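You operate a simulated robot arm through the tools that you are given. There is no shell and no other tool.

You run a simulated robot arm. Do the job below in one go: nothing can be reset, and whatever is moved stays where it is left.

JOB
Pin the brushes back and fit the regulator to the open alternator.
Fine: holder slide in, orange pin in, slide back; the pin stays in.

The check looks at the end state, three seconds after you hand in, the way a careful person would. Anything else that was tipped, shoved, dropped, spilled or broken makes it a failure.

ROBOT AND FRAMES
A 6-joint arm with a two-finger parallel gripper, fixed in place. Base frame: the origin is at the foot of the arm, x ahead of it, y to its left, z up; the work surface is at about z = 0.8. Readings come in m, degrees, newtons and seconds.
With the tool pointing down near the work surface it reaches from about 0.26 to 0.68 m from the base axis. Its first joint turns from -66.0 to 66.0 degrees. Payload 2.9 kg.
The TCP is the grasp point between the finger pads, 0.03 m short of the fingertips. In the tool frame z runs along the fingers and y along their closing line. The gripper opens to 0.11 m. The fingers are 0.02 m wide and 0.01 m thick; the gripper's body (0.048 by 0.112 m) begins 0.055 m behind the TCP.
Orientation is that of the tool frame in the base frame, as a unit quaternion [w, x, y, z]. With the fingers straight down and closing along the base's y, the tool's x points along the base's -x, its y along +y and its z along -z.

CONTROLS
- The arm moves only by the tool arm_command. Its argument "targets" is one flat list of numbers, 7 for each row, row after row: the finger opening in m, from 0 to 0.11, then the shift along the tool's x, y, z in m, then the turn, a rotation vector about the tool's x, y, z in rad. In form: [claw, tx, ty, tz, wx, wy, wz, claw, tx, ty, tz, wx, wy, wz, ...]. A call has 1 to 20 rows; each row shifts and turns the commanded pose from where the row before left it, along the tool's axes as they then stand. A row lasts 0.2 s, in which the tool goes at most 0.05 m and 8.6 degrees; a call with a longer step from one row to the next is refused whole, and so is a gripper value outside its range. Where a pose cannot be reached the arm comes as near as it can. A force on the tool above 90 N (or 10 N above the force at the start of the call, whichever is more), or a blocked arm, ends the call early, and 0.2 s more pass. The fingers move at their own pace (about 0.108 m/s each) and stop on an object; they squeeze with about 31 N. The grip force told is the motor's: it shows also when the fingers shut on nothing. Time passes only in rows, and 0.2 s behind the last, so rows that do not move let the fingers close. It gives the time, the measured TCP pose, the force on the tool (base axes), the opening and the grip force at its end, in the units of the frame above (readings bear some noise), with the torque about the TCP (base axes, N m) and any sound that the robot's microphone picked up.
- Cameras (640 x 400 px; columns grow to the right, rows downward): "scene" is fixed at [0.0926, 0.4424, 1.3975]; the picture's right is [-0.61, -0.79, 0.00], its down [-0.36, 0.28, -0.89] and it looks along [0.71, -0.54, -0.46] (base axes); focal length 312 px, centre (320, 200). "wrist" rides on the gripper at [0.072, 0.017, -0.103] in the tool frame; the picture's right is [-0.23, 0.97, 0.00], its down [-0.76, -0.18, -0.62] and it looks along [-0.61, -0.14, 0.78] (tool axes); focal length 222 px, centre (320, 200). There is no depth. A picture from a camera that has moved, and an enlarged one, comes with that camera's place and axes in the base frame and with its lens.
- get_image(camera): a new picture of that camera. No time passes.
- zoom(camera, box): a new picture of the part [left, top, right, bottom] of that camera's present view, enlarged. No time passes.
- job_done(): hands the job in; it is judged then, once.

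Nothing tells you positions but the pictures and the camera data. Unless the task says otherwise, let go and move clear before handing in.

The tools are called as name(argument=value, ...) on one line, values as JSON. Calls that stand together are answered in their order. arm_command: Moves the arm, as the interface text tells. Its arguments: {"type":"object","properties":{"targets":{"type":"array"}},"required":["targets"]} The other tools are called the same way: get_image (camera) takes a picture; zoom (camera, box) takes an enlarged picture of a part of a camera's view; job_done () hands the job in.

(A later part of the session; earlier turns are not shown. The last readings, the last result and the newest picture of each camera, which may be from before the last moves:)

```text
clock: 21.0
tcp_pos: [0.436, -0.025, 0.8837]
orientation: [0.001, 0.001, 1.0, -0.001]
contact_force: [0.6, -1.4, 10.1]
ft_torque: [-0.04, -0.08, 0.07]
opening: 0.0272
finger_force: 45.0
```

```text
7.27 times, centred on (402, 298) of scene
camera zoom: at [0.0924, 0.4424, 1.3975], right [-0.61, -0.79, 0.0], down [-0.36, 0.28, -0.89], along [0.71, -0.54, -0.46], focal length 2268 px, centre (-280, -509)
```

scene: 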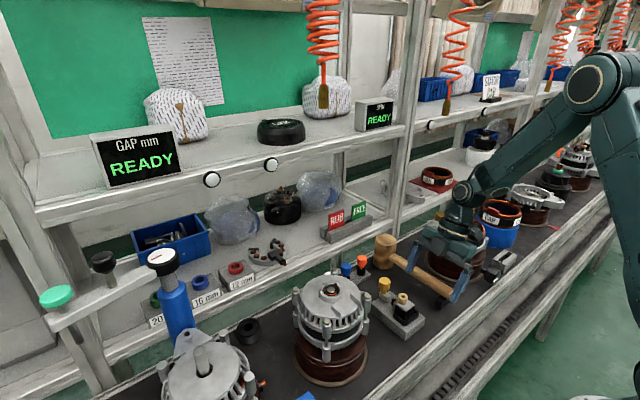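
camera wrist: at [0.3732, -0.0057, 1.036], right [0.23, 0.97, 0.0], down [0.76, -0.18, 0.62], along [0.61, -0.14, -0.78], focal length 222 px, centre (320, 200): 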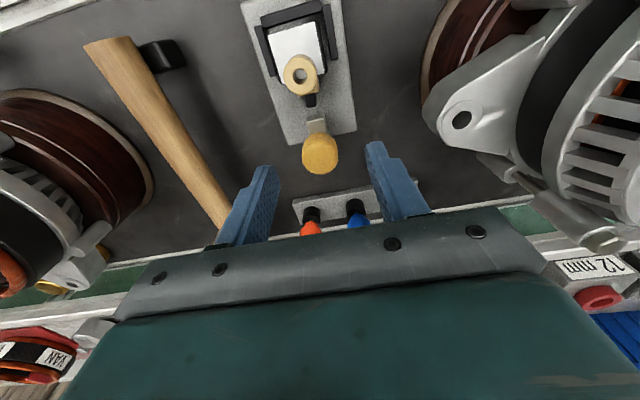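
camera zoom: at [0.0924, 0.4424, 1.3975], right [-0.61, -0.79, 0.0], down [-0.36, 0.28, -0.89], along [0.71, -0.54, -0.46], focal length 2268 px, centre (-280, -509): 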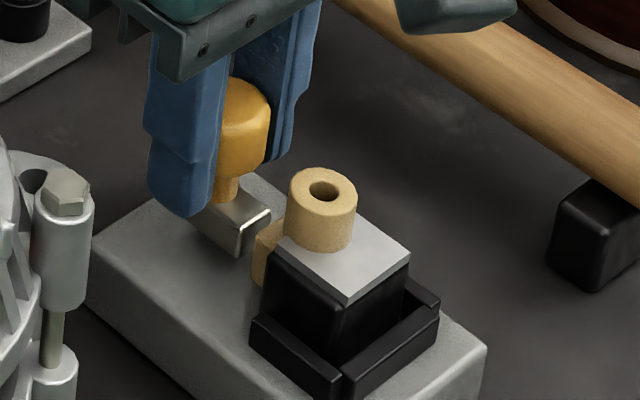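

The brushes are being pushed in and the slide face is close to the tan box. I'll take finer steps from here.

arm_command(targets=[0.02, 0.0015, 0, 0, 0, 0, 0, 0.02, 0.0015, 0, 0, 0, 0, 0, 0.02, 0, 0, 0, 0, 0, 0])

zoom(camera="scene", box=[380, 270, 425, 325])

zoom(camera="wrist", box=[280, 80, 360, 170])

```text
clock: 21.8
tcp_pos: [0.4332, -0.0258, 0.886]
orientation: [0.0, 0.001, 1.0, -0.001]
contact_force: [1.1, -7.8, 7.6]
ft_torque: [-0.15, -0.44, -0.03]
opening: 0.027
finger_force: 45.0
```

```text
7.27 times, centred on (402, 298) of scene
camera zoom: at [0.0925, 0.4422, 1.3975], right [-0.61, -0.79, 0.0], down [-0.36, 0.28, -0.89], along [0.71, -0.54, -0.46], focal length 2268 px, centre (-280, -509)
```

zoom: 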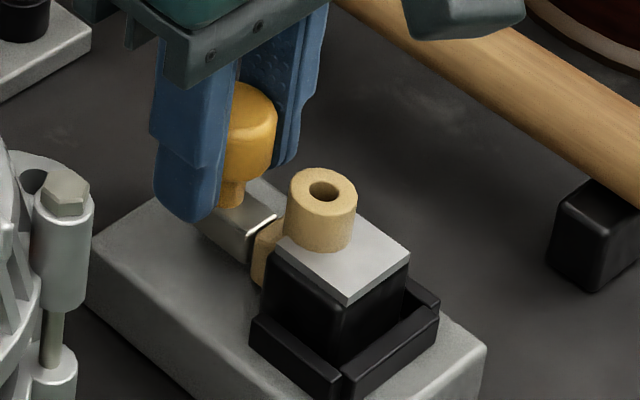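

```text
4.44 times, centred on (320, 125) of wrist
camera zoom: at [0.3606, -0.0066, 0.989], right [0.23, 0.97, 0.0], down [0.76, -0.18, 0.62], along [0.61, -0.14, -0.78], focal length 987 px, centre (320, 533)
```

zoom: 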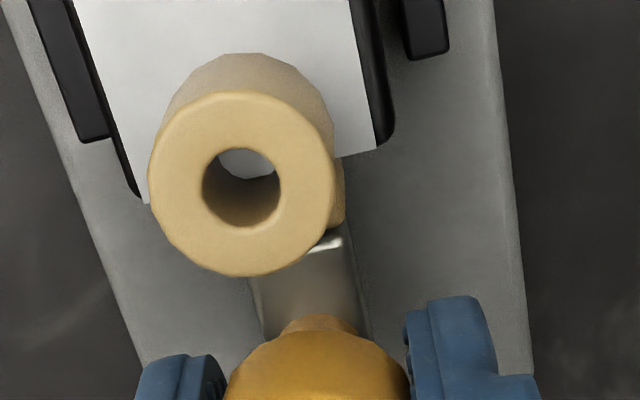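

The slide face is a millimetre or two off the tan box. I continue in 1 mm steps until it bottoms out.

arm_command(targets=[0.02, 0.001, 0, 0, 0, 0, 0, 0.02, 0, 0, 0, 0, 0, 0])

zoom(camera="scene", box=[390, 285, 415, 315])

```text
clock: 22.4
tcp_pos: [0.4335, -0.0259, 0.8838]
orientation: [0.002, 0.001, 1.0, -0.001]
contact_force: [12.3, -12.0, 3.3]
ft_torque: [-0.18, 0.67, 0.02]
opening: 0.027
finger_force: 45.2
```

```text
13.33 times, centred on (402, 300) of scene
camera zoom: at [0.0928, 0.4421, 1.3975], right [-0.61, -0.79, 0.0], down [-0.36, 0.28, -0.89], along [0.7, -0.54, -0.46], focal length 4158 px, centre (-780, -1133)
```

zoom: 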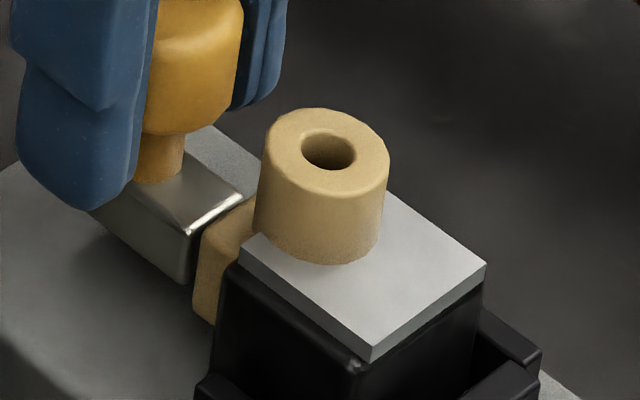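

The x force has risen to 12 N and the slide sits against the tan box, so I take it as fully in. I'll release and see whether it stays.

arm_command(targets=[0.05, 0, 0, 0, 0, 0, 0, 0.05, 0, 0, 0, 0, 0, 0, 0.05, 0, 0, -0.03, 0, 0, 0, 0.05, 0, 0, -0.03, 0, 0, 0, 0.05, 0, 0, 0, 0, 0, 0])

zoom(camera="scene", box=[380, 265, 425, 325])

zoom(camera="wrist", box=[260, 60, 380, 180])

```text
clock: 23.6
tcp_pos: [0.4306, -0.0248, 0.9449]
orientation: [-0.001, 0.0, 1.0, 0.0]
contact_force: [-0.2, -0.1, 0.2]
ft_torque: [0.01, 0.02, -0.01]
opening: 0.0499
finger_force: 0.1
```

```text
6.67 times, centred on (402, 295) of scene
camera zoom: at [0.0925, 0.4424, 1.3975], right [-0.61, -0.79, 0.0], down [-0.36, 0.28, -0.89], along [0.71, -0.54, -0.46], focal length 2079 px, centre (-230, -433)
```

zoom: 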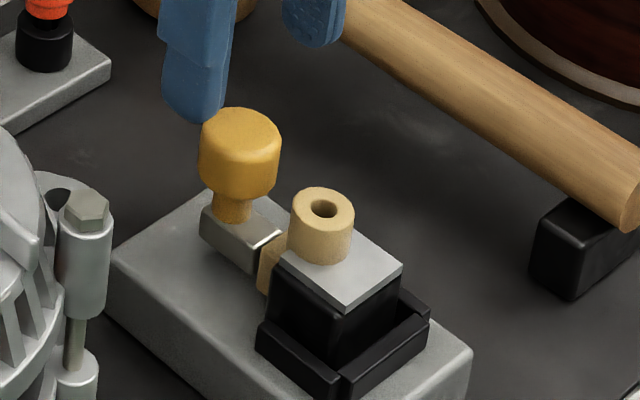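

```text
3.33 times, centred on (320, 120) of wrist
camera zoom: at [0.359, -0.0058, 1.0492], right [0.23, 0.97, 0.0], down [0.76, -0.18, 0.62], along [0.61, -0.14, -0.78], focal length 740 px, centre (320, 467)
```

zoom: 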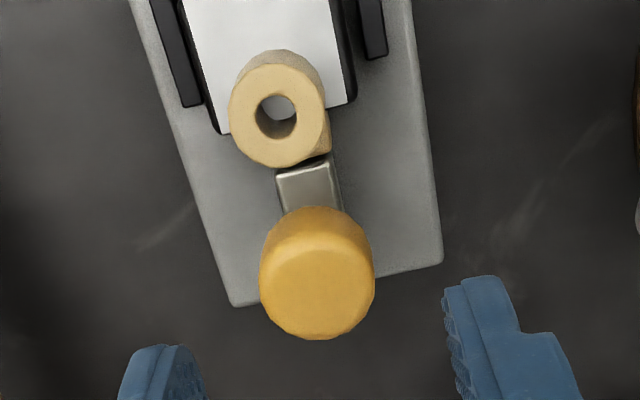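

The slide appears to have stayed in. I'll look very closely at the gap between slide face and tan box.

zoom(camera="scene", box=[392, 290, 408, 310])

zoom(camera="wrist", box=[295, 80, 335, 120])

```text
16.00 times, centred on (400, 300) of scene
camera zoom: at [0.0925, 0.4424, 1.3975], right [-0.61, -0.79, 0.0], down [-0.36, 0.28, -0.89], along [0.71, -0.54, -0.46], focal length 4989 px, centre (-960, -1400)
```

zoom: 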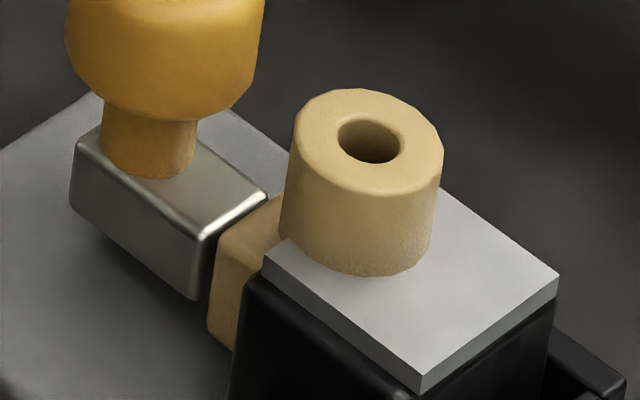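

```text
10.00 times, centred on (315, 100) of wrist
camera zoom: at [0.359, -0.0058, 1.0492], right [0.23, 0.97, 0.0], down [0.76, -0.18, 0.62], along [0.61, -0.14, -0.78], focal length 2221 px, centre (370, 1200)
```

zoom: 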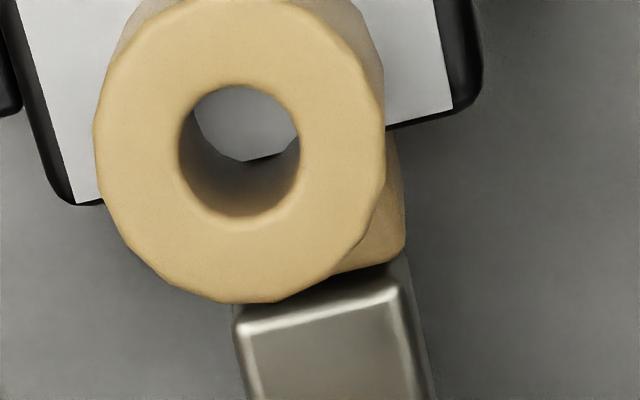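

The slide face is flush against the tan box, so the brushes are fully back and holding. Next I move above the orange pin at about (0.564, -0.062).

arm_command(targets=[0.05, -0.03315, -0.009625, -0.0025, 0, 0, 0, 0.05, -0.03315, -0.009625, -0.0025, 0, 0, 0, 0.05, -0.03315, -0.009625, -0.0025, 0, 0, 0, 0.05, -0.03315, -0.009625, -0.0025, 0, 0, 0, 0.05, 0, 0, 0, 0, 0, 0])

get_image(camera="wrist")

zoom(camera="wrist", box=[250, 70, 410, 210])

zoom(camera="scene", box=[320, 200, 430, 300])

```text
clock: 24.8
tcp_pos: [0.566, -0.0638, 0.9547]
orientation: [0.0, -0.001, 1.0, 0.0]
contact_force: [0.7, -0.4, -1.1]
ft_torque: [-0.03, 0.02, 0.01]
opening: 0.0501
finger_force: 0.1
```

```text
taken
camera wrist: at [0.4922, -0.0459, 1.059], right [0.23, 0.97, 0.0], down [0.76, -0.18, 0.62], along [0.61, -0.14, -0.78], focal length 222 px, centre (320, 200)
```

wrist: 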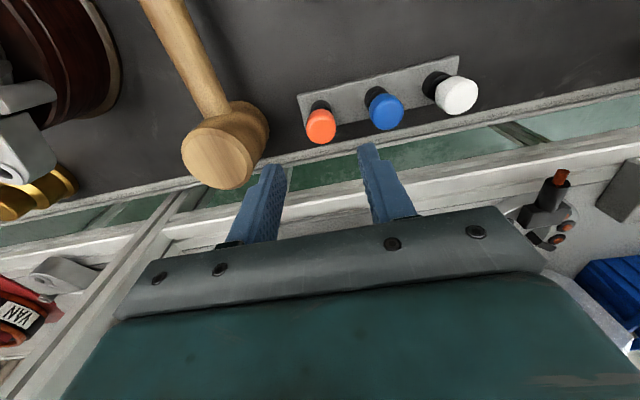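

```text
2.86 times, centred on (330, 140) of wrist
camera zoom: at [0.4922, -0.0459, 1.059], right [0.23, 0.97, 0.0], down [0.76, -0.18, 0.62], along [0.61, -0.14, -0.78], focal length 635 px, centre (291, 371)
```

zoom: 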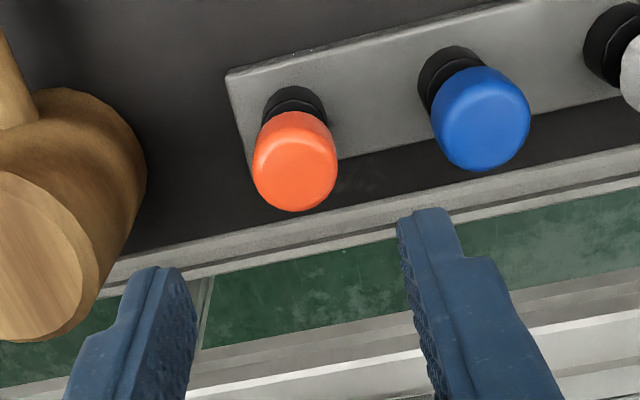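

```text
4.00 times, centred on (375, 250) of scene
camera zoom: at [0.0926, 0.4424, 1.3975], right [-0.61, -0.79, 0.0], down [-0.36, 0.28, -0.89], along [0.71, -0.54, -0.46], focal length 1247 px, centre (100, 0)
```

zoom: 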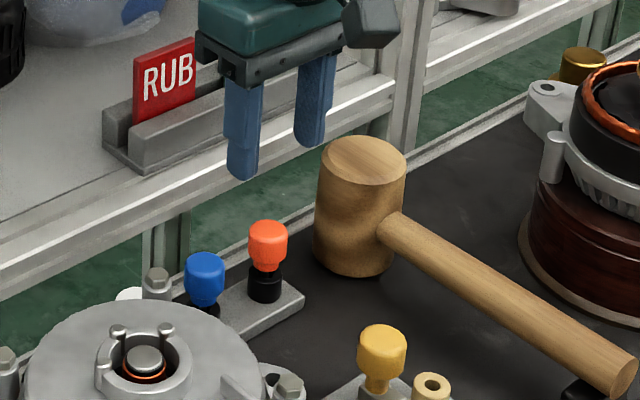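

The orange pin is between the finger planes, at (0.564, -0.062), with clearance to the blue pin and hammer. I'll lower to z≈0.860 and grip its head.

arm_command(targets=[0.044, 0, 0.0006, 0.02, 0, 0, 0, 0.044, 0, 0, 0.02, 0, 0, 0, 0.044, 0, 0, 0.02, 0, 0, 0, 0.044, 0, 0, 0.02, 0, 0, 0, 0.044, 0, 0, 0.0147, 0, 0, 0, 0.044, 0, 0, 0, 0, 0, 0])

zoom(camera="wrist", box=[250, 100, 410, 220])

zoom(camera="scene", box=[330, 220, 420, 300])

```text
clock: 26.2
tcp_pos: [0.5655, -0.0612, 0.8601]
orientation: [0.0, 0.0, 1.0, 0.0]
contact_force: [0.0, -0.2, 0.3]
ft_torque: [0.01, -0.02, 0.02]
opening: 0.0439
finger_force: 0.1
```

```text
3.33 times, centred on (330, 160) of wrist
camera zoom: at [0.4928, -0.0435, 0.9649], right [0.23, 0.97, 0.0], down [0.76, -0.18, 0.62], along [0.61, -0.14, -0.78], focal length 740 px, centre (287, 333)
```

zoom: 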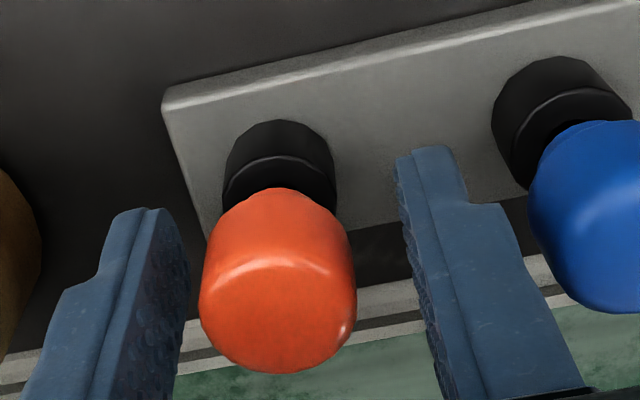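

```text
5.00 times, centred on (375, 260) of scene
camera zoom: at [0.0926, 0.4424, 1.3975], right [-0.61, -0.79, 0.0], down [-0.36, 0.28, -0.89], along [0.71, -0.54, -0.46], focal length 1559 px, centre (45, -100)
```

zoom: 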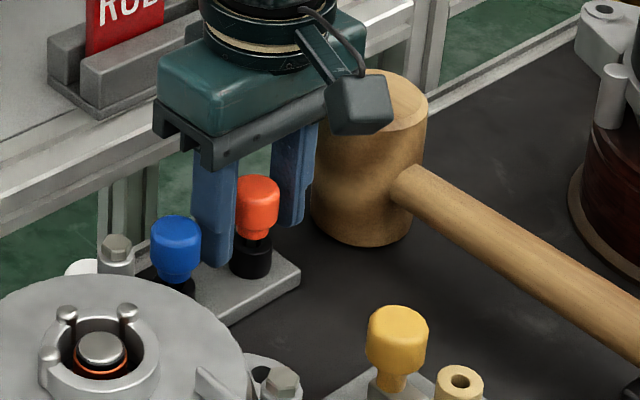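

The pin is nearly centred between the fingers, sitting about 0.7 mm toward -y. I'll nudge, close, and check the grip.

arm_command(targets=[0.044, 0, -0.0007, 0, 0, 0, 0, 0.02, 0, 0, 0, 0, 0, 0, 0.02, 0, 0, 0, 0, 0, 0, 0.02, 0, 0, 0, 0, 0, 0])

zoom(camera="wrist", box=[250, 100, 410, 220])

```text
clock: 27.2
tcp_pos: [0.5653, -0.0613, 0.8597]
orientation: [0.0, 0.0, 1.0, 0.0]
contact_force: [0.2, -0.3, 0.2]
ft_torque: [0.0, 0.03, -0.02]
opening: 0.0246
finger_force: 30.9
```

```text
3.33 times, centred on (330, 160) of wrist
camera zoom: at [0.4928, -0.0444, 0.9649], right [0.23, 0.97, 0.0], down [0.76, -0.18, 0.62], along [0.61, -0.14, -0.78], focal length 740 px, centre (287, 333)
```

zoom: 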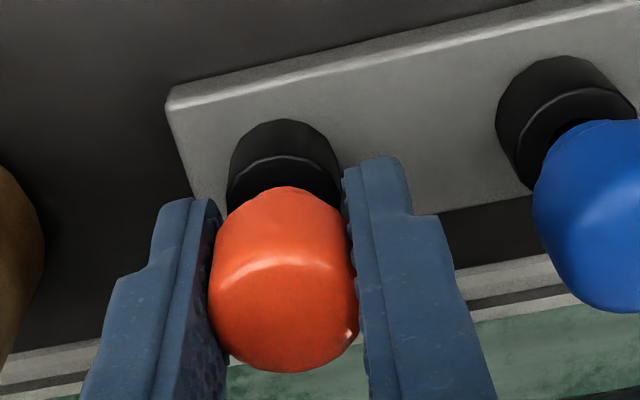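

The pin head is gripped (24.6 mm opening, 31 N). Now I lift it straight out of its bushing.

arm_command(targets=[0.02, 0, 0, -0.01, 0, 0, 0, 0.02, 0, 0, -0.02, 0, 0, 0, 0.02, 0, 0, -0.025, 0, 0, 0, 0.02, 0, 0, -0.03, 0, 0, 0, 0.02, 0, 0, -0.03, 0, 0, 0, 0.02, 0, 0, 0, 0, 0, 0])

zoom(camera="wrist", box=[250, 100, 410, 220])

zoom(camera="scene", box=[330, 180, 420, 270])

```text
clock: 28.6
tcp_pos: [0.565, -0.0625, 0.9727]
orientation: [0.0, 0.0, 1.0, 0.0]
contact_force: [0.0, 0.6, -0.3]
ft_torque: [-0.01, 0.01, 0.01]
opening: 0.0245
finger_force: 31.0
```

```text
3.33 times, centred on (330, 160) of wrist
camera zoom: at [0.4921, -0.045, 1.0785], right [0.23, 0.97, 0.0], down [0.76, -0.18, 0.62], along [0.61, -0.14, -0.78], focal length 740 px, centre (287, 333)
```

zoom: 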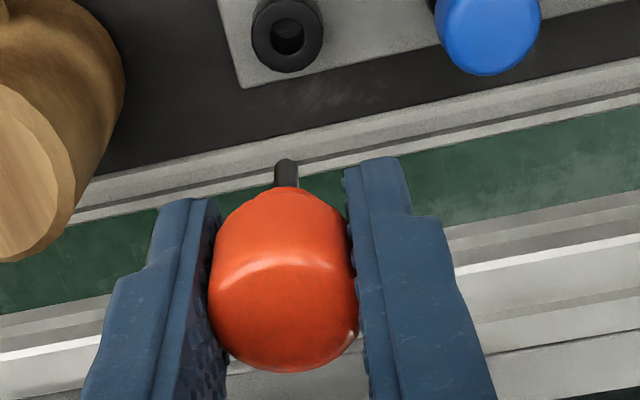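

```text
4.44 times, centred on (375, 225) of scene
camera zoom: at [0.0926, 0.4424, 1.3975], right [-0.61, -0.79, 0.0], down [-0.36, 0.28, -0.89], along [0.71, -0.54, -0.46], focal length 1386 px, centre (76, 89)
```

zoom: 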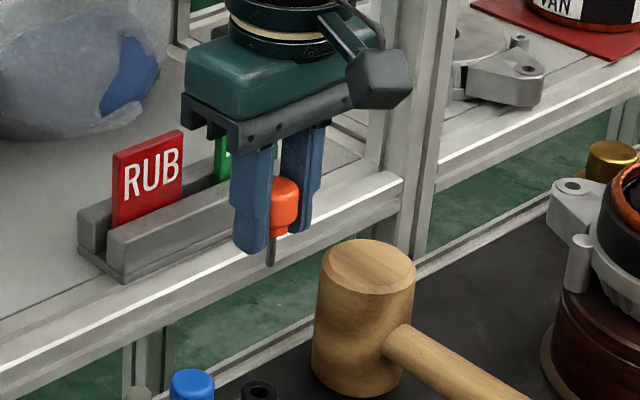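

The pin is out and hangs straight, with its tip about 51 mm below the TCP and the shaft about 5.5 mm against an 8.7 mm hole. I'll carry it over the tan tube at a safe height.

arm_command(targets=[0.02, 0.0337, 0.00772, -0.001, 0, 0, 0, 0.02, 0.0337, 0.00772, -0.001, 0, 0, 0, 0.02, 0.0337, 0.00772, -0.001, 0, 0, 0, 0.02, 0.0337, 0.00772, -0.001, 0, 0, 0, 0.02, 0.0337, 0.00772, -0.001, 0, 0, 0, 0.02, 0, 0, 0, 0, 0, 0])

zoom(camera="wrist", box=[250, 60, 390, 200])

zoom(camera="scene", box=[370, 230, 440, 320])

```text
clock: 30.0
tcp_pos: [0.3965, -0.0237, 0.9807]
orientation: [0.0, 0.001, 1.0, 0.0]
contact_force: [0.5, 0.0, 0.3]
ft_torque: [0.0, -0.05, 0.0]
opening: 0.0247
finger_force: 30.8
```

```text
2.86 times, centred on (320, 130) of wrist
camera zoom: at [0.3236, -0.0058, 1.0844], right [0.23, 0.97, 0.0], down [0.76, -0.18, 0.62], along [0.61, -0.14, -0.78], focal length 635 px, centre (320, 400)
```

zoom: 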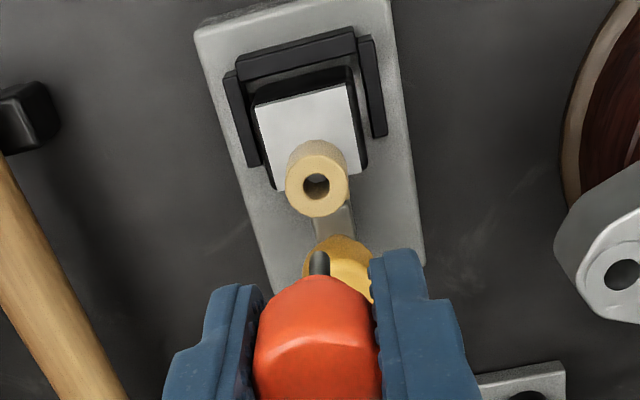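

```text
4.44 times, centred on (405, 275) of scene
camera zoom: at [0.0925, 0.4424, 1.3975], right [-0.61, -0.79, 0.0], down [-0.36, 0.28, -0.89], along [0.71, -0.54, -0.46], focal length 1386 px, centre (-58, -133)
```

zoom: 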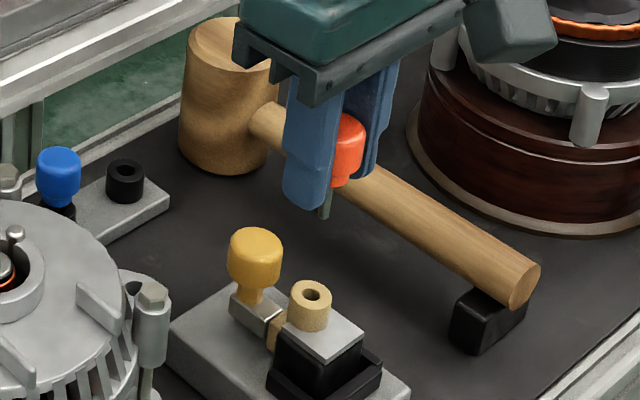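

Both views put the pin axis over the hole to within about a millimetre. I'll lower until the tip is just above the tube and re-check.

arm_command(targets=[0.02, 0, 0, 0.0143, 0, 0, 0, 0.02, 0, 0, 0.0143, 0, 0, 0, 0.02, 0, 0, 0.0124, 0, 0, 0, 0.02, 0, 0, 0, 0, 0, 0])

zoom(camera="wrist", box=[280, 90, 360, 170])

zoom(camera="scene", box=[385, 265, 425, 315])

```text
clock: 31.0
tcp_pos: [0.3974, -0.0242, 0.9387]
orientation: [0.0, 0.0, 1.0, 0.0]
contact_force: [-0.2, 0.1, -0.7]
ft_torque: [0.01, -0.02, 0.03]
opening: 0.0247
finger_force: 31.6
```

```text
5.00 times, centred on (320, 130) of wrist
camera zoom: at [0.3244, -0.0062, 1.043], right [0.23, 0.97, 0.0], down [0.76, -0.18, 0.62], along [0.61, -0.14, -0.78], focal length 1111 px, centre (320, 550)
```

zoom: 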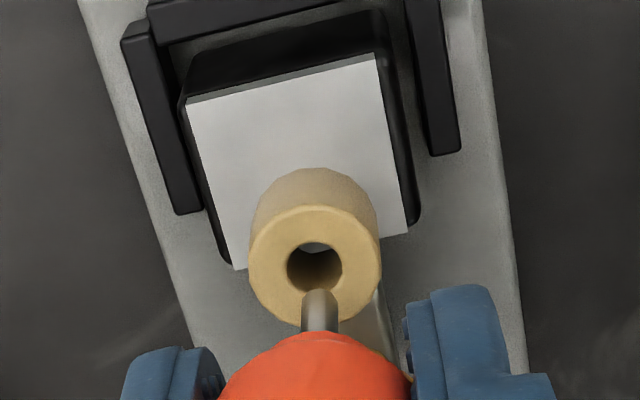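

```text
8.00 times, centred on (405, 290) of scene
camera zoom: at [0.0926, 0.4424, 1.3975], right [-0.61, -0.79, 0.0], down [-0.36, 0.28, -0.89], along [0.71, -0.54, -0.46], focal length 2495 px, centre (-360, -520)
```

zoom: 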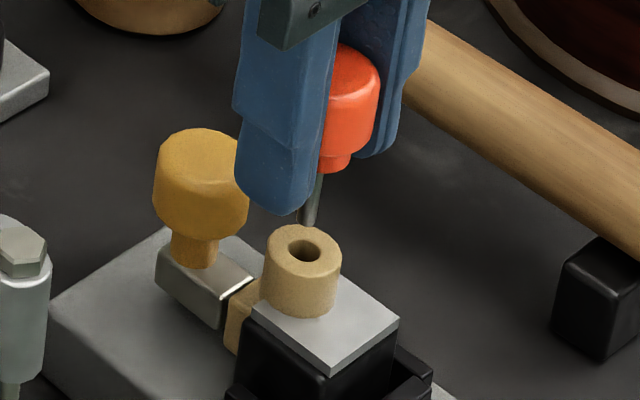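

The tip is just above the tube; it looks about 1 mm too far in +x. I'll correct by -1 mm in x, lower 3 mm, and zoom in again.

arm_command(targets=[0.02, 0.001, -0.0003, 0.003, 0, 0, 0, 0.02, 0, 0, 0, 0, 0, 0])

zoom(camera="wrist", box=[300, 120, 340, 160])

zoom(camera="scene", box=[390, 280, 415, 310])

```text
clock: 31.6
tcp_pos: [0.3946, -0.0241, 0.9343]
orientation: [0.0, 0.0, 1.0, 0.0]
contact_force: [0.3, -0.2, -0.5]
ft_torque: [-0.02, 0.0, -0.01]
opening: 0.0248
finger_force: 30.9
```

```text
10.00 times, centred on (320, 140) of wrist
camera zoom: at [0.3229, -0.0068, 1.0402], right [0.23, 0.97, 0.0], down [0.76, -0.18, 0.62], along [0.61, -0.14, -0.78], focal length 2221 px, centre (320, 800)
```

zoom: 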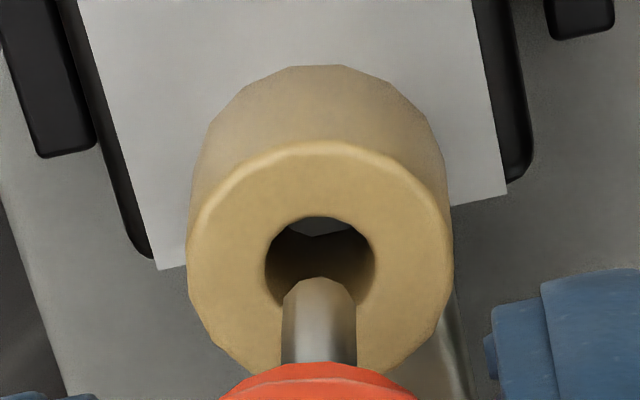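

```text
13.33 times, centred on (402, 295) of scene
camera zoom: at [0.0926, 0.4424, 1.3975], right [-0.61, -0.79, 0.0], down [-0.36, 0.28, -0.89], along [0.71, -0.54, -0.46], focal length 4158 px, centre (-780, -1067)
```

zoom: 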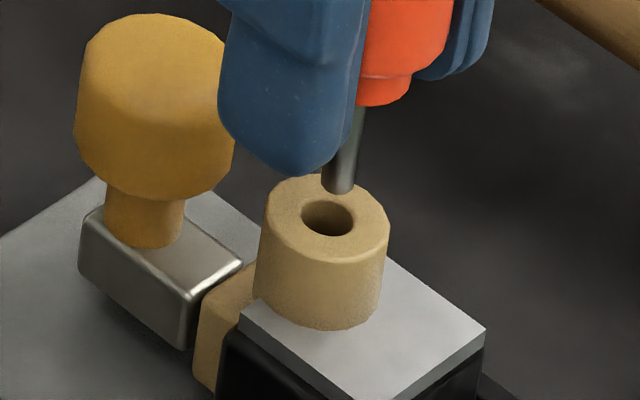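

Combining both views, the tip is about 7 mm above the tube and about 0.8 mm short in x, so my last nudge overshot. I'll restore +0.8 mm and lower 4 mm, then look again.

arm_command(targets=[0.02, -0.0008, 0, 0.004, 0, 0, 0, 0.02, 0, 0, 0, 0, 0, 0])

zoom(camera="wrist", box=[300, 120, 340, 160])

zoom(camera="scene", box=[390, 280, 415, 310])

```text
clock: 32.2
tcp_pos: [0.3958, -0.0251, 0.9321]
orientation: [0.0, 0.0, 1.0, 0.0]
contact_force: [0.6, 0.1, -0.3]
ft_torque: [-0.01, 0.04, 0.01]
opening: 0.0247
finger_force: 30.5
```

```text
10.00 times, centred on (320, 140) of wrist
camera zoom: at [0.3238, -0.0072, 1.0361], right [0.23, 0.97, 0.0], down [0.76, -0.18, 0.62], along [0.61, -0.14, -0.78], focal length 2221 px, centre (320, 800)
```

zoom: 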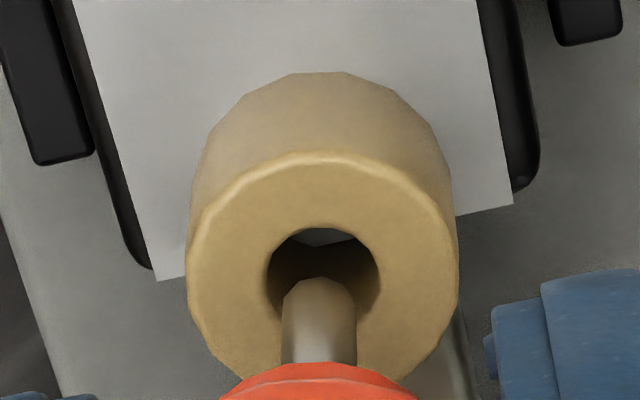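

```text
13.33 times, centred on (402, 295) of scene
camera zoom: at [0.0926, 0.4424, 1.3975], right [-0.61, -0.79, 0.0], down [-0.36, 0.28, -0.89], along [0.71, -0.54, -0.46], focal length 4158 px, centre (-780, -1067)
```

zoom: 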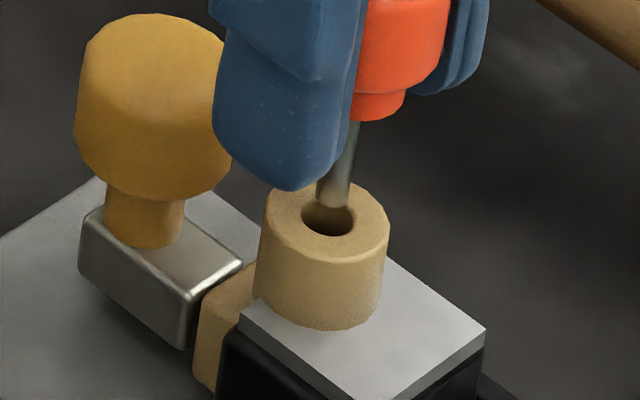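

The tip is now aligned within about half a millimetre and about 3 mm above the hole. I'll lower it in with gentle steps and watch the force.

arm_command(targets=[0.02, 0, 0.0003, 0.002, 0, 0, 0, 0.02, 0, 0, 0.002, 0, 0, 0, 0.02, 0, 0, 0.002, 0, 0, 0, 0.02, 0, 0, 0.002, 0, 0, 0, 0.02, 0, 0, 0, 0, 0, 0])

zoom(camera="wrist", box=[300, 120, 340, 160])

zoom(camera="scene", box=[390, 280, 415, 310])

```text
clock: 33.4
tcp_pos: [0.3958, -0.0242, 0.9241]
orientation: [0.001, 0.0, 1.0, 0.0]
contact_force: [-0.3, 0.2, -0.9]
ft_torque: [0.0, 0.01, 0.0]
opening: 0.0247
finger_force: 30.5
```

```text
10.00 times, centred on (320, 140) of wrist
camera zoom: at [0.3237, -0.0067, 1.0286], right [0.23, 0.97, 0.0], down [0.76, -0.18, 0.62], along [0.61, -0.14, -0.78], focal length 2221 px, centre (320, 800)
```

zoom: 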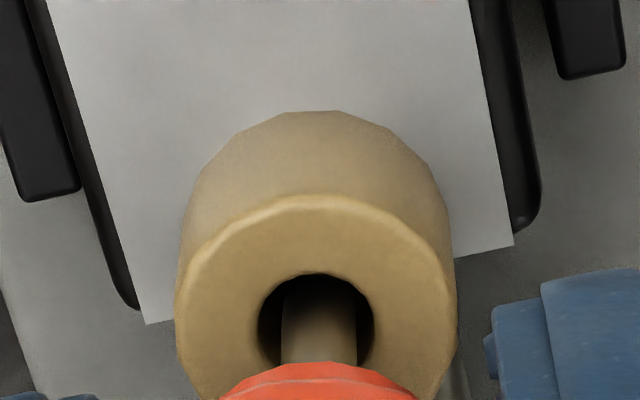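

```text
13.33 times, centred on (402, 295) of scene
camera zoom: at [0.0926, 0.4424, 1.3975], right [-0.61, -0.79, 0.0], down [-0.36, 0.28, -0.89], along [0.71, -0.54, -0.46], focal length 4158 px, centre (-780, -1067)
```

zoom: 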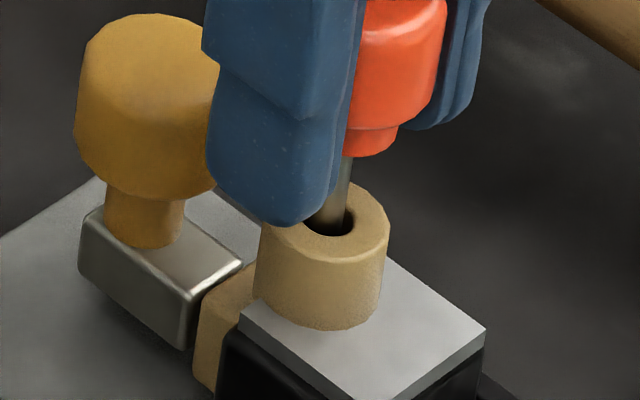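

The pin tip is in the hole with no side load. I'll continue down in 2 mm steps.

arm_command(targets=[0.02, 0, 0, 0.002, 0, 0, 0, 0.02, 0, 0, 0.002, 0, 0, 0, 0.02, 0, 0, 0.002, 0, 0, 0, 0.02, 0, 0, 0.002, 0, 0, 0, 0.02, 0, 0, 0, 0, 0, 0])

zoom(camera="scene", box=[385, 265, 425, 315])

```text
clock: 34.6
tcp_pos: [0.3952, -0.0242, 0.9158]
orientation: [-0.001, 0.0, 1.0, 0.0]
contact_force: [-0.3, 0.5, 0.3]
ft_torque: [0.01, 0.02, -0.03]
opening: 0.0247
finger_force: 31.3
```

```text
8.00 times, centred on (405, 290) of scene
camera zoom: at [0.0926, 0.4424, 1.3975], right [-0.61, -0.79, 0.0], down [-0.36, 0.28, -0.89], along [0.71, -0.54, -0.46], focal length 2495 px, centre (-360, -520)
```

zoom: 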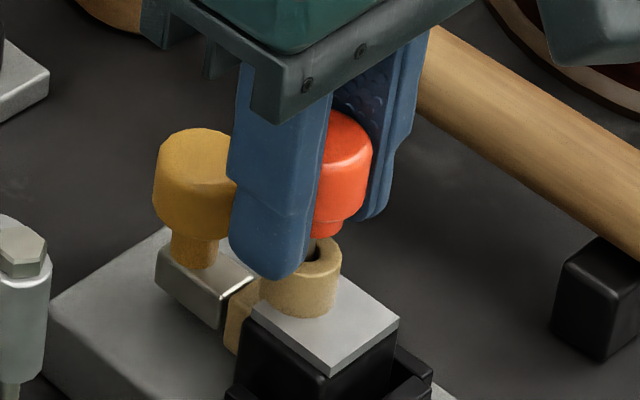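

The collar is about 5 mm above the tube rim and there is still no resistance. I'll continue with 1 mm steps.

arm_command(targets=[0.02, 0, 0, 0.001, 0, 0, 0, 0.02, 0, 0, 0.001, 0, 0, 0, 0.02, 0, 0, 0.001, 0, 0, 0, 0.02, 0, 0, 0.001, 0, 0, 0, 0.02, 0, 0, 0, 0, 0, 0])

zoom(camera="scene", box=[385, 265, 425, 315])

zoom(camera="wrist", box=[270, 110, 370, 210])

```text
clock: 35.8
tcp_pos: [0.3963, -0.025, 0.9121]
orientation: [-0.001, -0.001, 1.0, 0.0]
contact_force: [-2.1, 0.5, 9.3]
ft_torque: [0.03, 0.1, 0.02]
opening: 0.0248
finger_force: 31.2
```

```text
8.00 times, centred on (405, 290) of scene
camera zoom: at [0.0924, 0.4425, 1.3975], right [-0.61, -0.79, 0.0], down [-0.36, 0.28, -0.89], along [0.71, -0.54, -0.46], focal length 2495 px, centre (-360, -520)
```

zoom: 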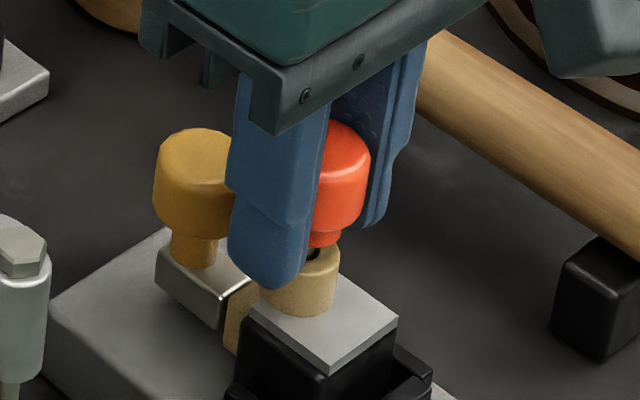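

```text
4.00 times, centred on (320, 160) of wrist
camera zoom: at [0.3232, -0.0065, 1.0166], right [0.23, 0.97, 0.0], down [0.76, -0.18, 0.62], along [0.61, -0.14, -0.78], focal length 888 px, centre (320, 360)
```

zoom: 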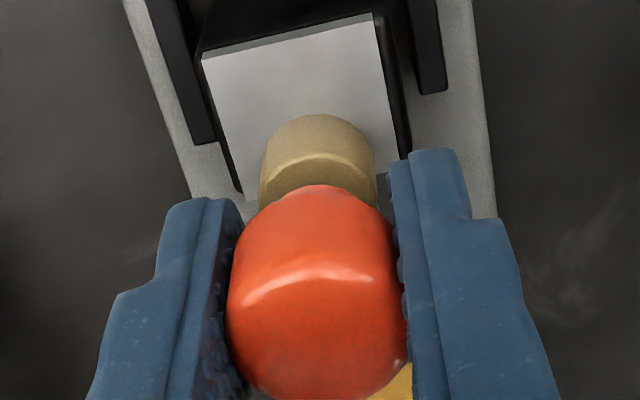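

There is 9 N of upward force and the collar sits about 4 mm above the tube rim, so the tip seems to have reached the tube floor at plate level. I'll press one more millimetre to check it is solidly bottomed.

arm_command(targets=[0.02, 0, 0, 0.001, 0, 0, 0, 0.02, 0, 0, 0, 0, 0, 0])

zoom(camera="scene", box=[390, 275, 415, 310])

```text
clock: 36.4
tcp_pos: [0.3963, -0.0239, 0.912]
orientation: [0.001, 0.001, 1.0, 0.0]
contact_force: [-2.3, -1.2, 20.7]
ft_torque: [-0.06, 0.06, 0.0]
opening: 0.0247
finger_force: 30.8
```

```text
11.43 times, centred on (402, 292) of scene
camera zoom: at [0.0922, 0.4424, 1.3975], right [-0.61, -0.79, 0.0], down [-0.36, 0.28, -0.89], along [0.71, -0.54, -0.46], focal length 3564 px, centre (-623, -857)
```

zoom: 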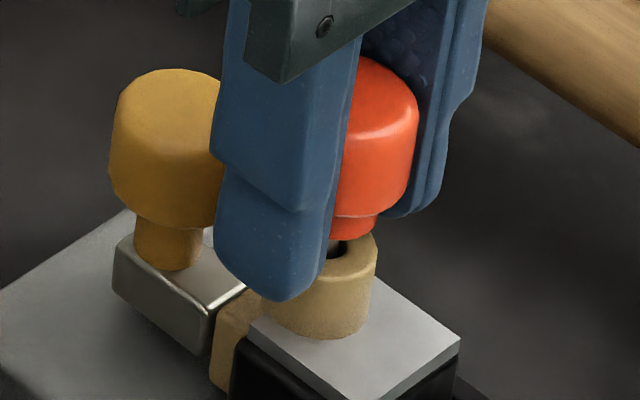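

The force rose with no motion, so the pin is bottomed in the tube. I'll relieve the preload, release, and back off upward.

arm_command(targets=[0.02, 0, 0, -0.0018, 0, 0, 0, 0.02, 0, 0, 0, 0, 0, 0, 0.035, 0, 0, 0, 0, 0, 0, 0.045, 0, 0, 0, 0, 0, 0, 0.045, 0, 0, 0, 0, 0, 0])

zoom(camera="scene", box=[385, 265, 425, 315])

zoom(camera="wrist", box=[250, 90, 390, 220])

```text
clock: 37.6
tcp_pos: [0.395, -0.0231, 0.9113]
orientation: [0.0, -0.001, 1.0, 0.0]
contact_force: [-0.9, 0.2, 0.8]
ft_torque: [0.03, -0.01, 0.04]
opening: 0.0452
finger_force: 0.0
```

```text
8.00 times, centred on (405, 290) of scene
camera zoom: at [0.0926, 0.4424, 1.3975], right [-0.61, -0.79, 0.0], down [-0.36, 0.28, -0.89], along [0.71, -0.54, -0.46], focal length 2495 px, centre (-360, -520)
```

zoom: 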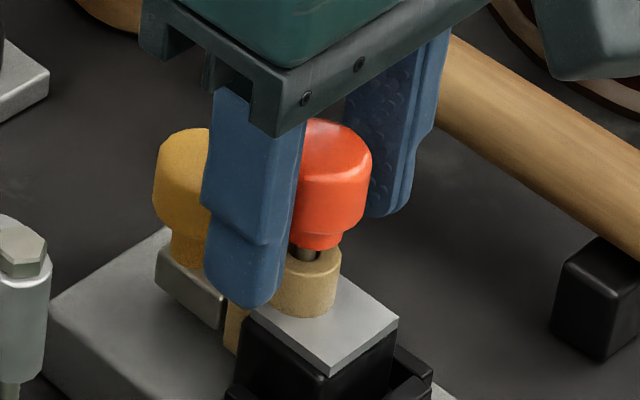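

```text
3.08 times, centred on (320, 155) of wrist
camera zoom: at [0.3226, -0.0058, 1.0168], right [0.23, 0.97, 0.0], down [0.76, -0.18, 0.62], along [0.61, -0.14, -0.78], focal length 684 px, centre (320, 338)
```

zoom: 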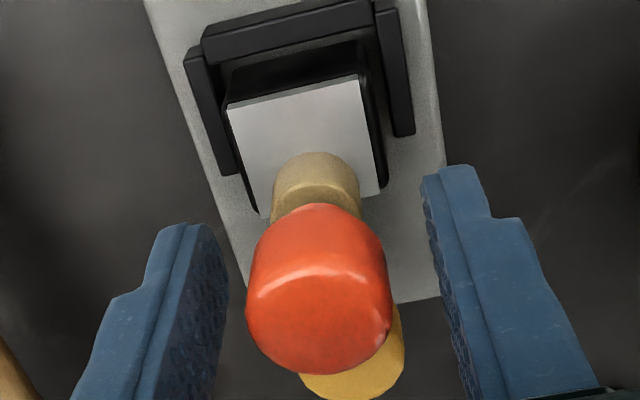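

The pin stands in the tube on its own. I'll raise clear and inspect it before pulling the slide back.

arm_command(targets=[0.05, 0, 0, -0.01, 0, 0, 0, 0.05, 0, 0, -0.02, 0, 0, 0, 0.05, 0, 0, -0.03, 0, 0, 0, 0.05, 0, 0, 0, 0, 0, 0])

zoom(camera="scene", box=[385, 265, 425, 315])

zoom(camera="wrist", box=[250, 60, 390, 190])

```text
clock: 38.6
tcp_pos: [0.3942, -0.0222, 0.9743]
orientation: [0.001, 0.0, 1.0, 0.0]
contact_force: [0.2, -0.1, 0.1]
ft_torque: [-0.01, -0.01, -0.01]
opening: 0.0502
finger_force: 0.0
```

```text
8.00 times, centred on (405, 290) of scene
camera zoom: at [0.0925, 0.4424, 1.3975], right [-0.61, -0.79, 0.0], down [-0.36, 0.28, -0.89], along [0.71, -0.54, -0.46], focal length 2495 px, centre (-360, -520)
```

zoom: 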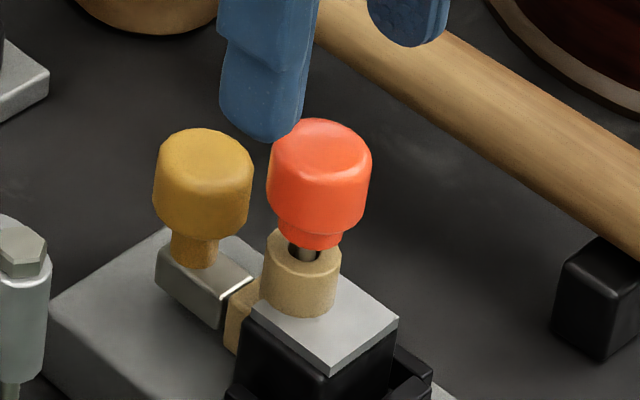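

```text
3.08 times, centred on (320, 125) of wrist
camera zoom: at [0.322, -0.0043, 1.0784], right [0.23, 0.97, 0.0], down [0.76, -0.18, 0.62], along [0.61, -0.14, -0.78], focal length 684 px, centre (320, 431)
```

zoom: 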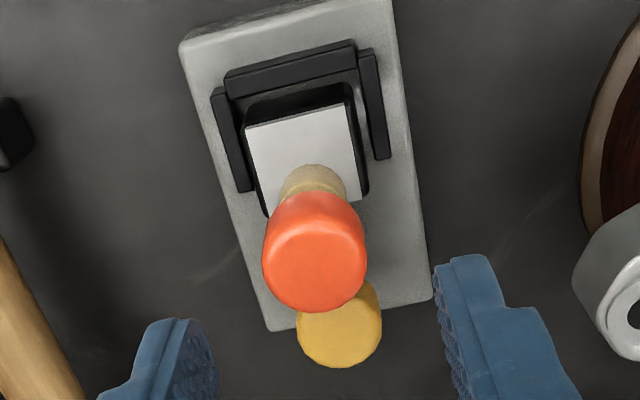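

The pin stands nearly vertical in the tube and the regulator hasn't moved. Now I go over the yellow knob (x≈0.432) to pull the slide back.

arm_command(targets=[0.05, -0.0195, 0, 0, 0, 0, 0, 0.05, -0.0195, 0, 0, 0, 0, 0, 0.05, 0, 0, 0.025, 0, 0, 0, 0.05, 0, 0, 0.02, 0, 0, 0, 0.05, 0, 0, 0, 0, 0, 0])

zoom(camera="wrist", box=[250, 60, 390, 210])

zoom(camera="scene", box=[375, 255, 425, 315])

```text
clock: 39.8
tcp_pos: [0.4356, -0.0242, 0.9273]
orientation: [0.0, 0.001, 1.0, 0.0]
contact_force: [0.4, 0.7, -0.2]
ft_torque: [0.01, -0.01, 0.0]
opening: 0.05
finger_force: 0.1
```

```text
2.67 times, centred on (320, 135) of wrist
camera zoom: at [0.3625, -0.0063, 1.0323], right [0.23, 0.97, 0.0], down [0.76, -0.18, 0.62], along [0.61, -0.14, -0.78], focal length 592 px, centre (320, 373)
```

zoom: 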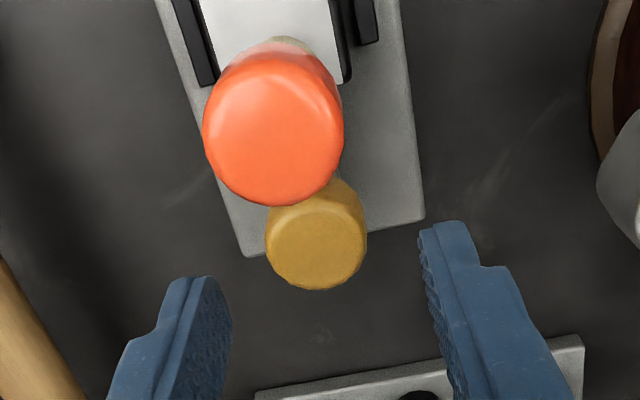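

```text
6.67 times, centred on (400, 285) of scene
camera zoom: at [0.0926, 0.4424, 1.3975], right [-0.61, -0.79, 0.0], down [-0.36, 0.28, -0.89], along [0.71, -0.54, -0.46], focal length 2079 px, centre (-213, -367)
```

zoom: 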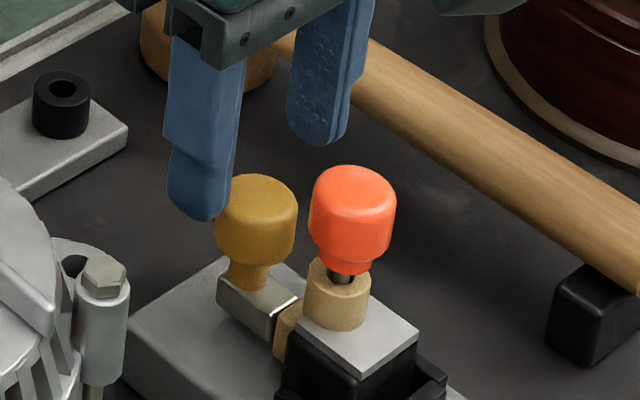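

The fingers straddle the knob with clear space to the pin. I'll lower to z≈0.885 and grip the knob.

arm_command(targets=[0.05, 0, 0, 0.014, 0, 0, 0, 0.05, 0, 0, 0.014, 0, 0, 0, 0.05, 0, 0, 0.014, 0, 0, 0, 0.05, 0, 0, 0, 0, 0, 0, 0.02, 0, 0, 0, 0, 0, 0, 0.02, 0, 0, 0, 0, 0, 0, 0.02, 0, 0, 0, 0, 0, 0])

zoom(camera="scene", box=[375, 255, 425, 315])

```text
clock: 41.4
tcp_pos: [0.4349, -0.0249, 0.885]
orientation: [0.0, 0.001, 1.0, 0.001]
contact_force: [0.4, -2.0, -3.9]
ft_torque: [0.0, -0.42, -0.02]
opening: 0.0271
finger_force: 45.2
```

```text
6.67 times, centred on (400, 285) of scene
camera zoom: at [0.0926, 0.4424, 1.3975], right [-0.61, -0.79, 0.0], down [-0.36, 0.28, -0.89], along [0.71, -0.54, -0.46], focal length 2079 px, centre (-213, -367)
```

zoom: 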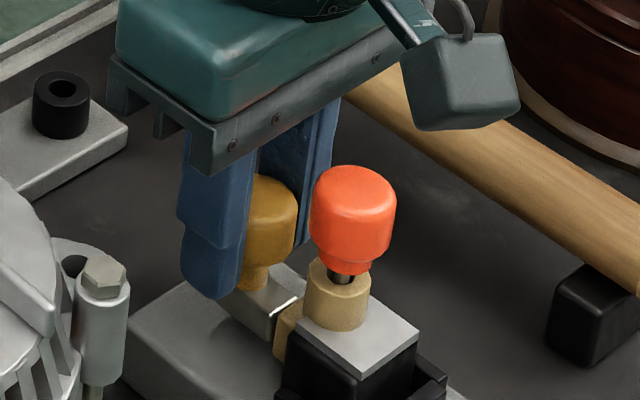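

The knob is gripped and the pin undisturbed. I'll draw the slide back in +x, first 6 mm, and check that the pin and brushes stay.

arm_command(targets=[0.02, -0.002, 0, 0, 0, 0, 0, 0.02, -0.002, 0, 0, 0, 0, 0, 0.02, -0.002, 0, 0, 0, 0, 0, 0.02, 0, 0, 0, 0, 0, 0])

zoom(camera="scene", box=[380, 265, 420, 320])

```text
clock: 42.4
tcp_pos: [0.4402, -0.0245, 0.8849]
orientation: [-0.001, 0.001, 1.0, -0.001]
contact_force: [-1.5, -8.9, -1.4]
ft_torque: [-0.18, 0.19, 0.1]
opening: 0.0272
finger_force: 45.1
```

```text
7.27 times, centred on (400, 292) of scene
camera zoom: at [0.0926, 0.4422, 1.3975], right [-0.61, -0.79, 0.0], down [-0.36, 0.28, -0.89], along [0.71, -0.54, -0.46], focal length 2268 px, centre (-262, -473)
```

zoom: 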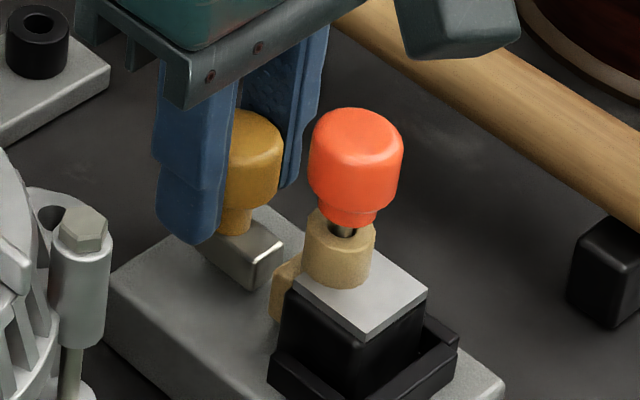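

The brushes are staying back behind the pin. I'll continue pulling the slide out to its original position.

arm_command(targets=[0.02, -0.002, 0, 0, 0, 0, 0, 0.02, -0.002, 0, 0, 0, 0, 0, 0.02, -0.002, 0, 0, 0, 0, 0, 0.02, -0.002, 0, 0, 0, 0, 0, 0.02, -0.002, 0, 0, 0, 0, 0, 0.02, 0, 0, 0, 0, 0, 0])

zoom(camera="scene", box=[380, 265, 420, 320])

```text
clock: 43.8
tcp_pos: [0.4516, -0.0251, 0.8849]
orientation: [0.0, -0.001, 1.0, 0.0]
contact_force: [-1.0, -11.6, -12.6]
ft_torque: [-0.15, -0.22, 0.08]
opening: 0.0269
finger_force: 45.2
```

```text
7.27 times, centred on (400, 292) of scene
camera zoom: at [0.0927, 0.4421, 1.3975], right [-0.61, -0.79, 0.0], down [-0.36, 0.28, -0.89], along [0.7, -0.54, -0.46], focal length 2268 px, centre (-262, -473)
```

zoom: 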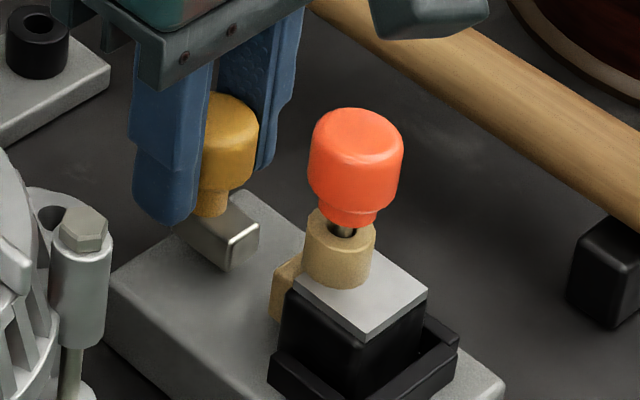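

The slide is nearly back at its start position and the brushes remain retracted. One more 1.5 mm, then I release and rise.

arm_command(targets=[0.02, -0.0015, 0, 0, 0, 0, 0, 0.02, 0, 0, 0, 0, 0, 0])

```text
clock: 44.4
tcp_pos: [0.453, -0.0248, 0.8857]
orientation: [-0.001, 0.001, 1.0, 0.0]
contact_force: [1.5, -13.6, -21.9]
ft_torque: [-0.18, -0.48, 0.04]
opening: 0.0276
finger_force: 45.2
```

Force is building in z, so the slide is likely at its stop. I'll release and raise, then inspect.

arm_command(targets=[0.05, 0, 0, 0, 0, 0, 0, 0.05, 0, 0, 0, 0, 0, 0, 0.05, 0, 0, -0.02, 0, 0, 0, 0.05, 0, 0, -0.035, 0, 0, 0, 0.05, 0, 0, -0.035, 0, 0, 0, 0.05, 0, 0, 0, 0, 0, 0])

zoom(camera="scene", box=[375, 260, 425, 325])

zoom(camera="wrist", box=[230, 10, 390, 150])

```text
clock: 45.8
tcp_pos: [0.4515, -0.0239, 0.9746]
orientation: [0.0, 0.0, 1.0, 0.0]
contact_force: [0.4, 0.6, -0.3]
ft_torque: [-0.02, 0.04, -0.01]
opening: 0.0503
finger_force: 0.1
```

```text
6.15 times, centred on (400, 292) of scene
camera zoom: at [0.0925, 0.4424, 1.3975], right [-0.61, -0.79, 0.0], down [-0.36, 0.28, -0.89], along [0.71, -0.54, -0.46], focal length 1919 px, centre (-172, -369)
```

zoom: 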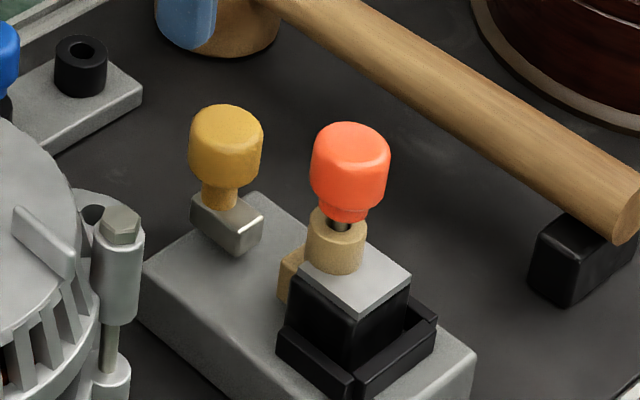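

```text
2.86 times, centred on (310, 80) of wrist
camera zoom: at [0.3786, -0.006, 1.0794], right [0.23, 0.97, 0.0], down [0.76, -0.18, 0.62], along [0.61, -0.14, -0.78], focal length 635 px, centre (349, 543)
```

zoom: 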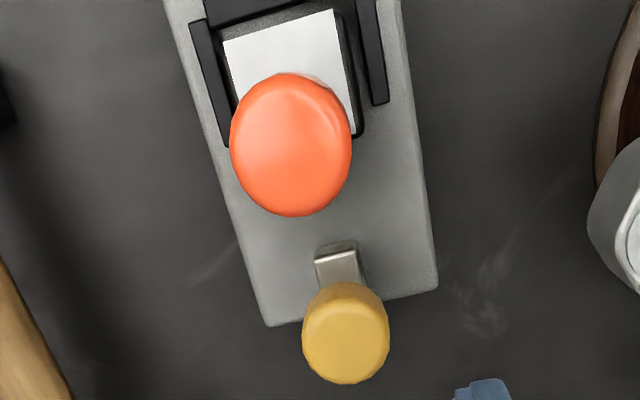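

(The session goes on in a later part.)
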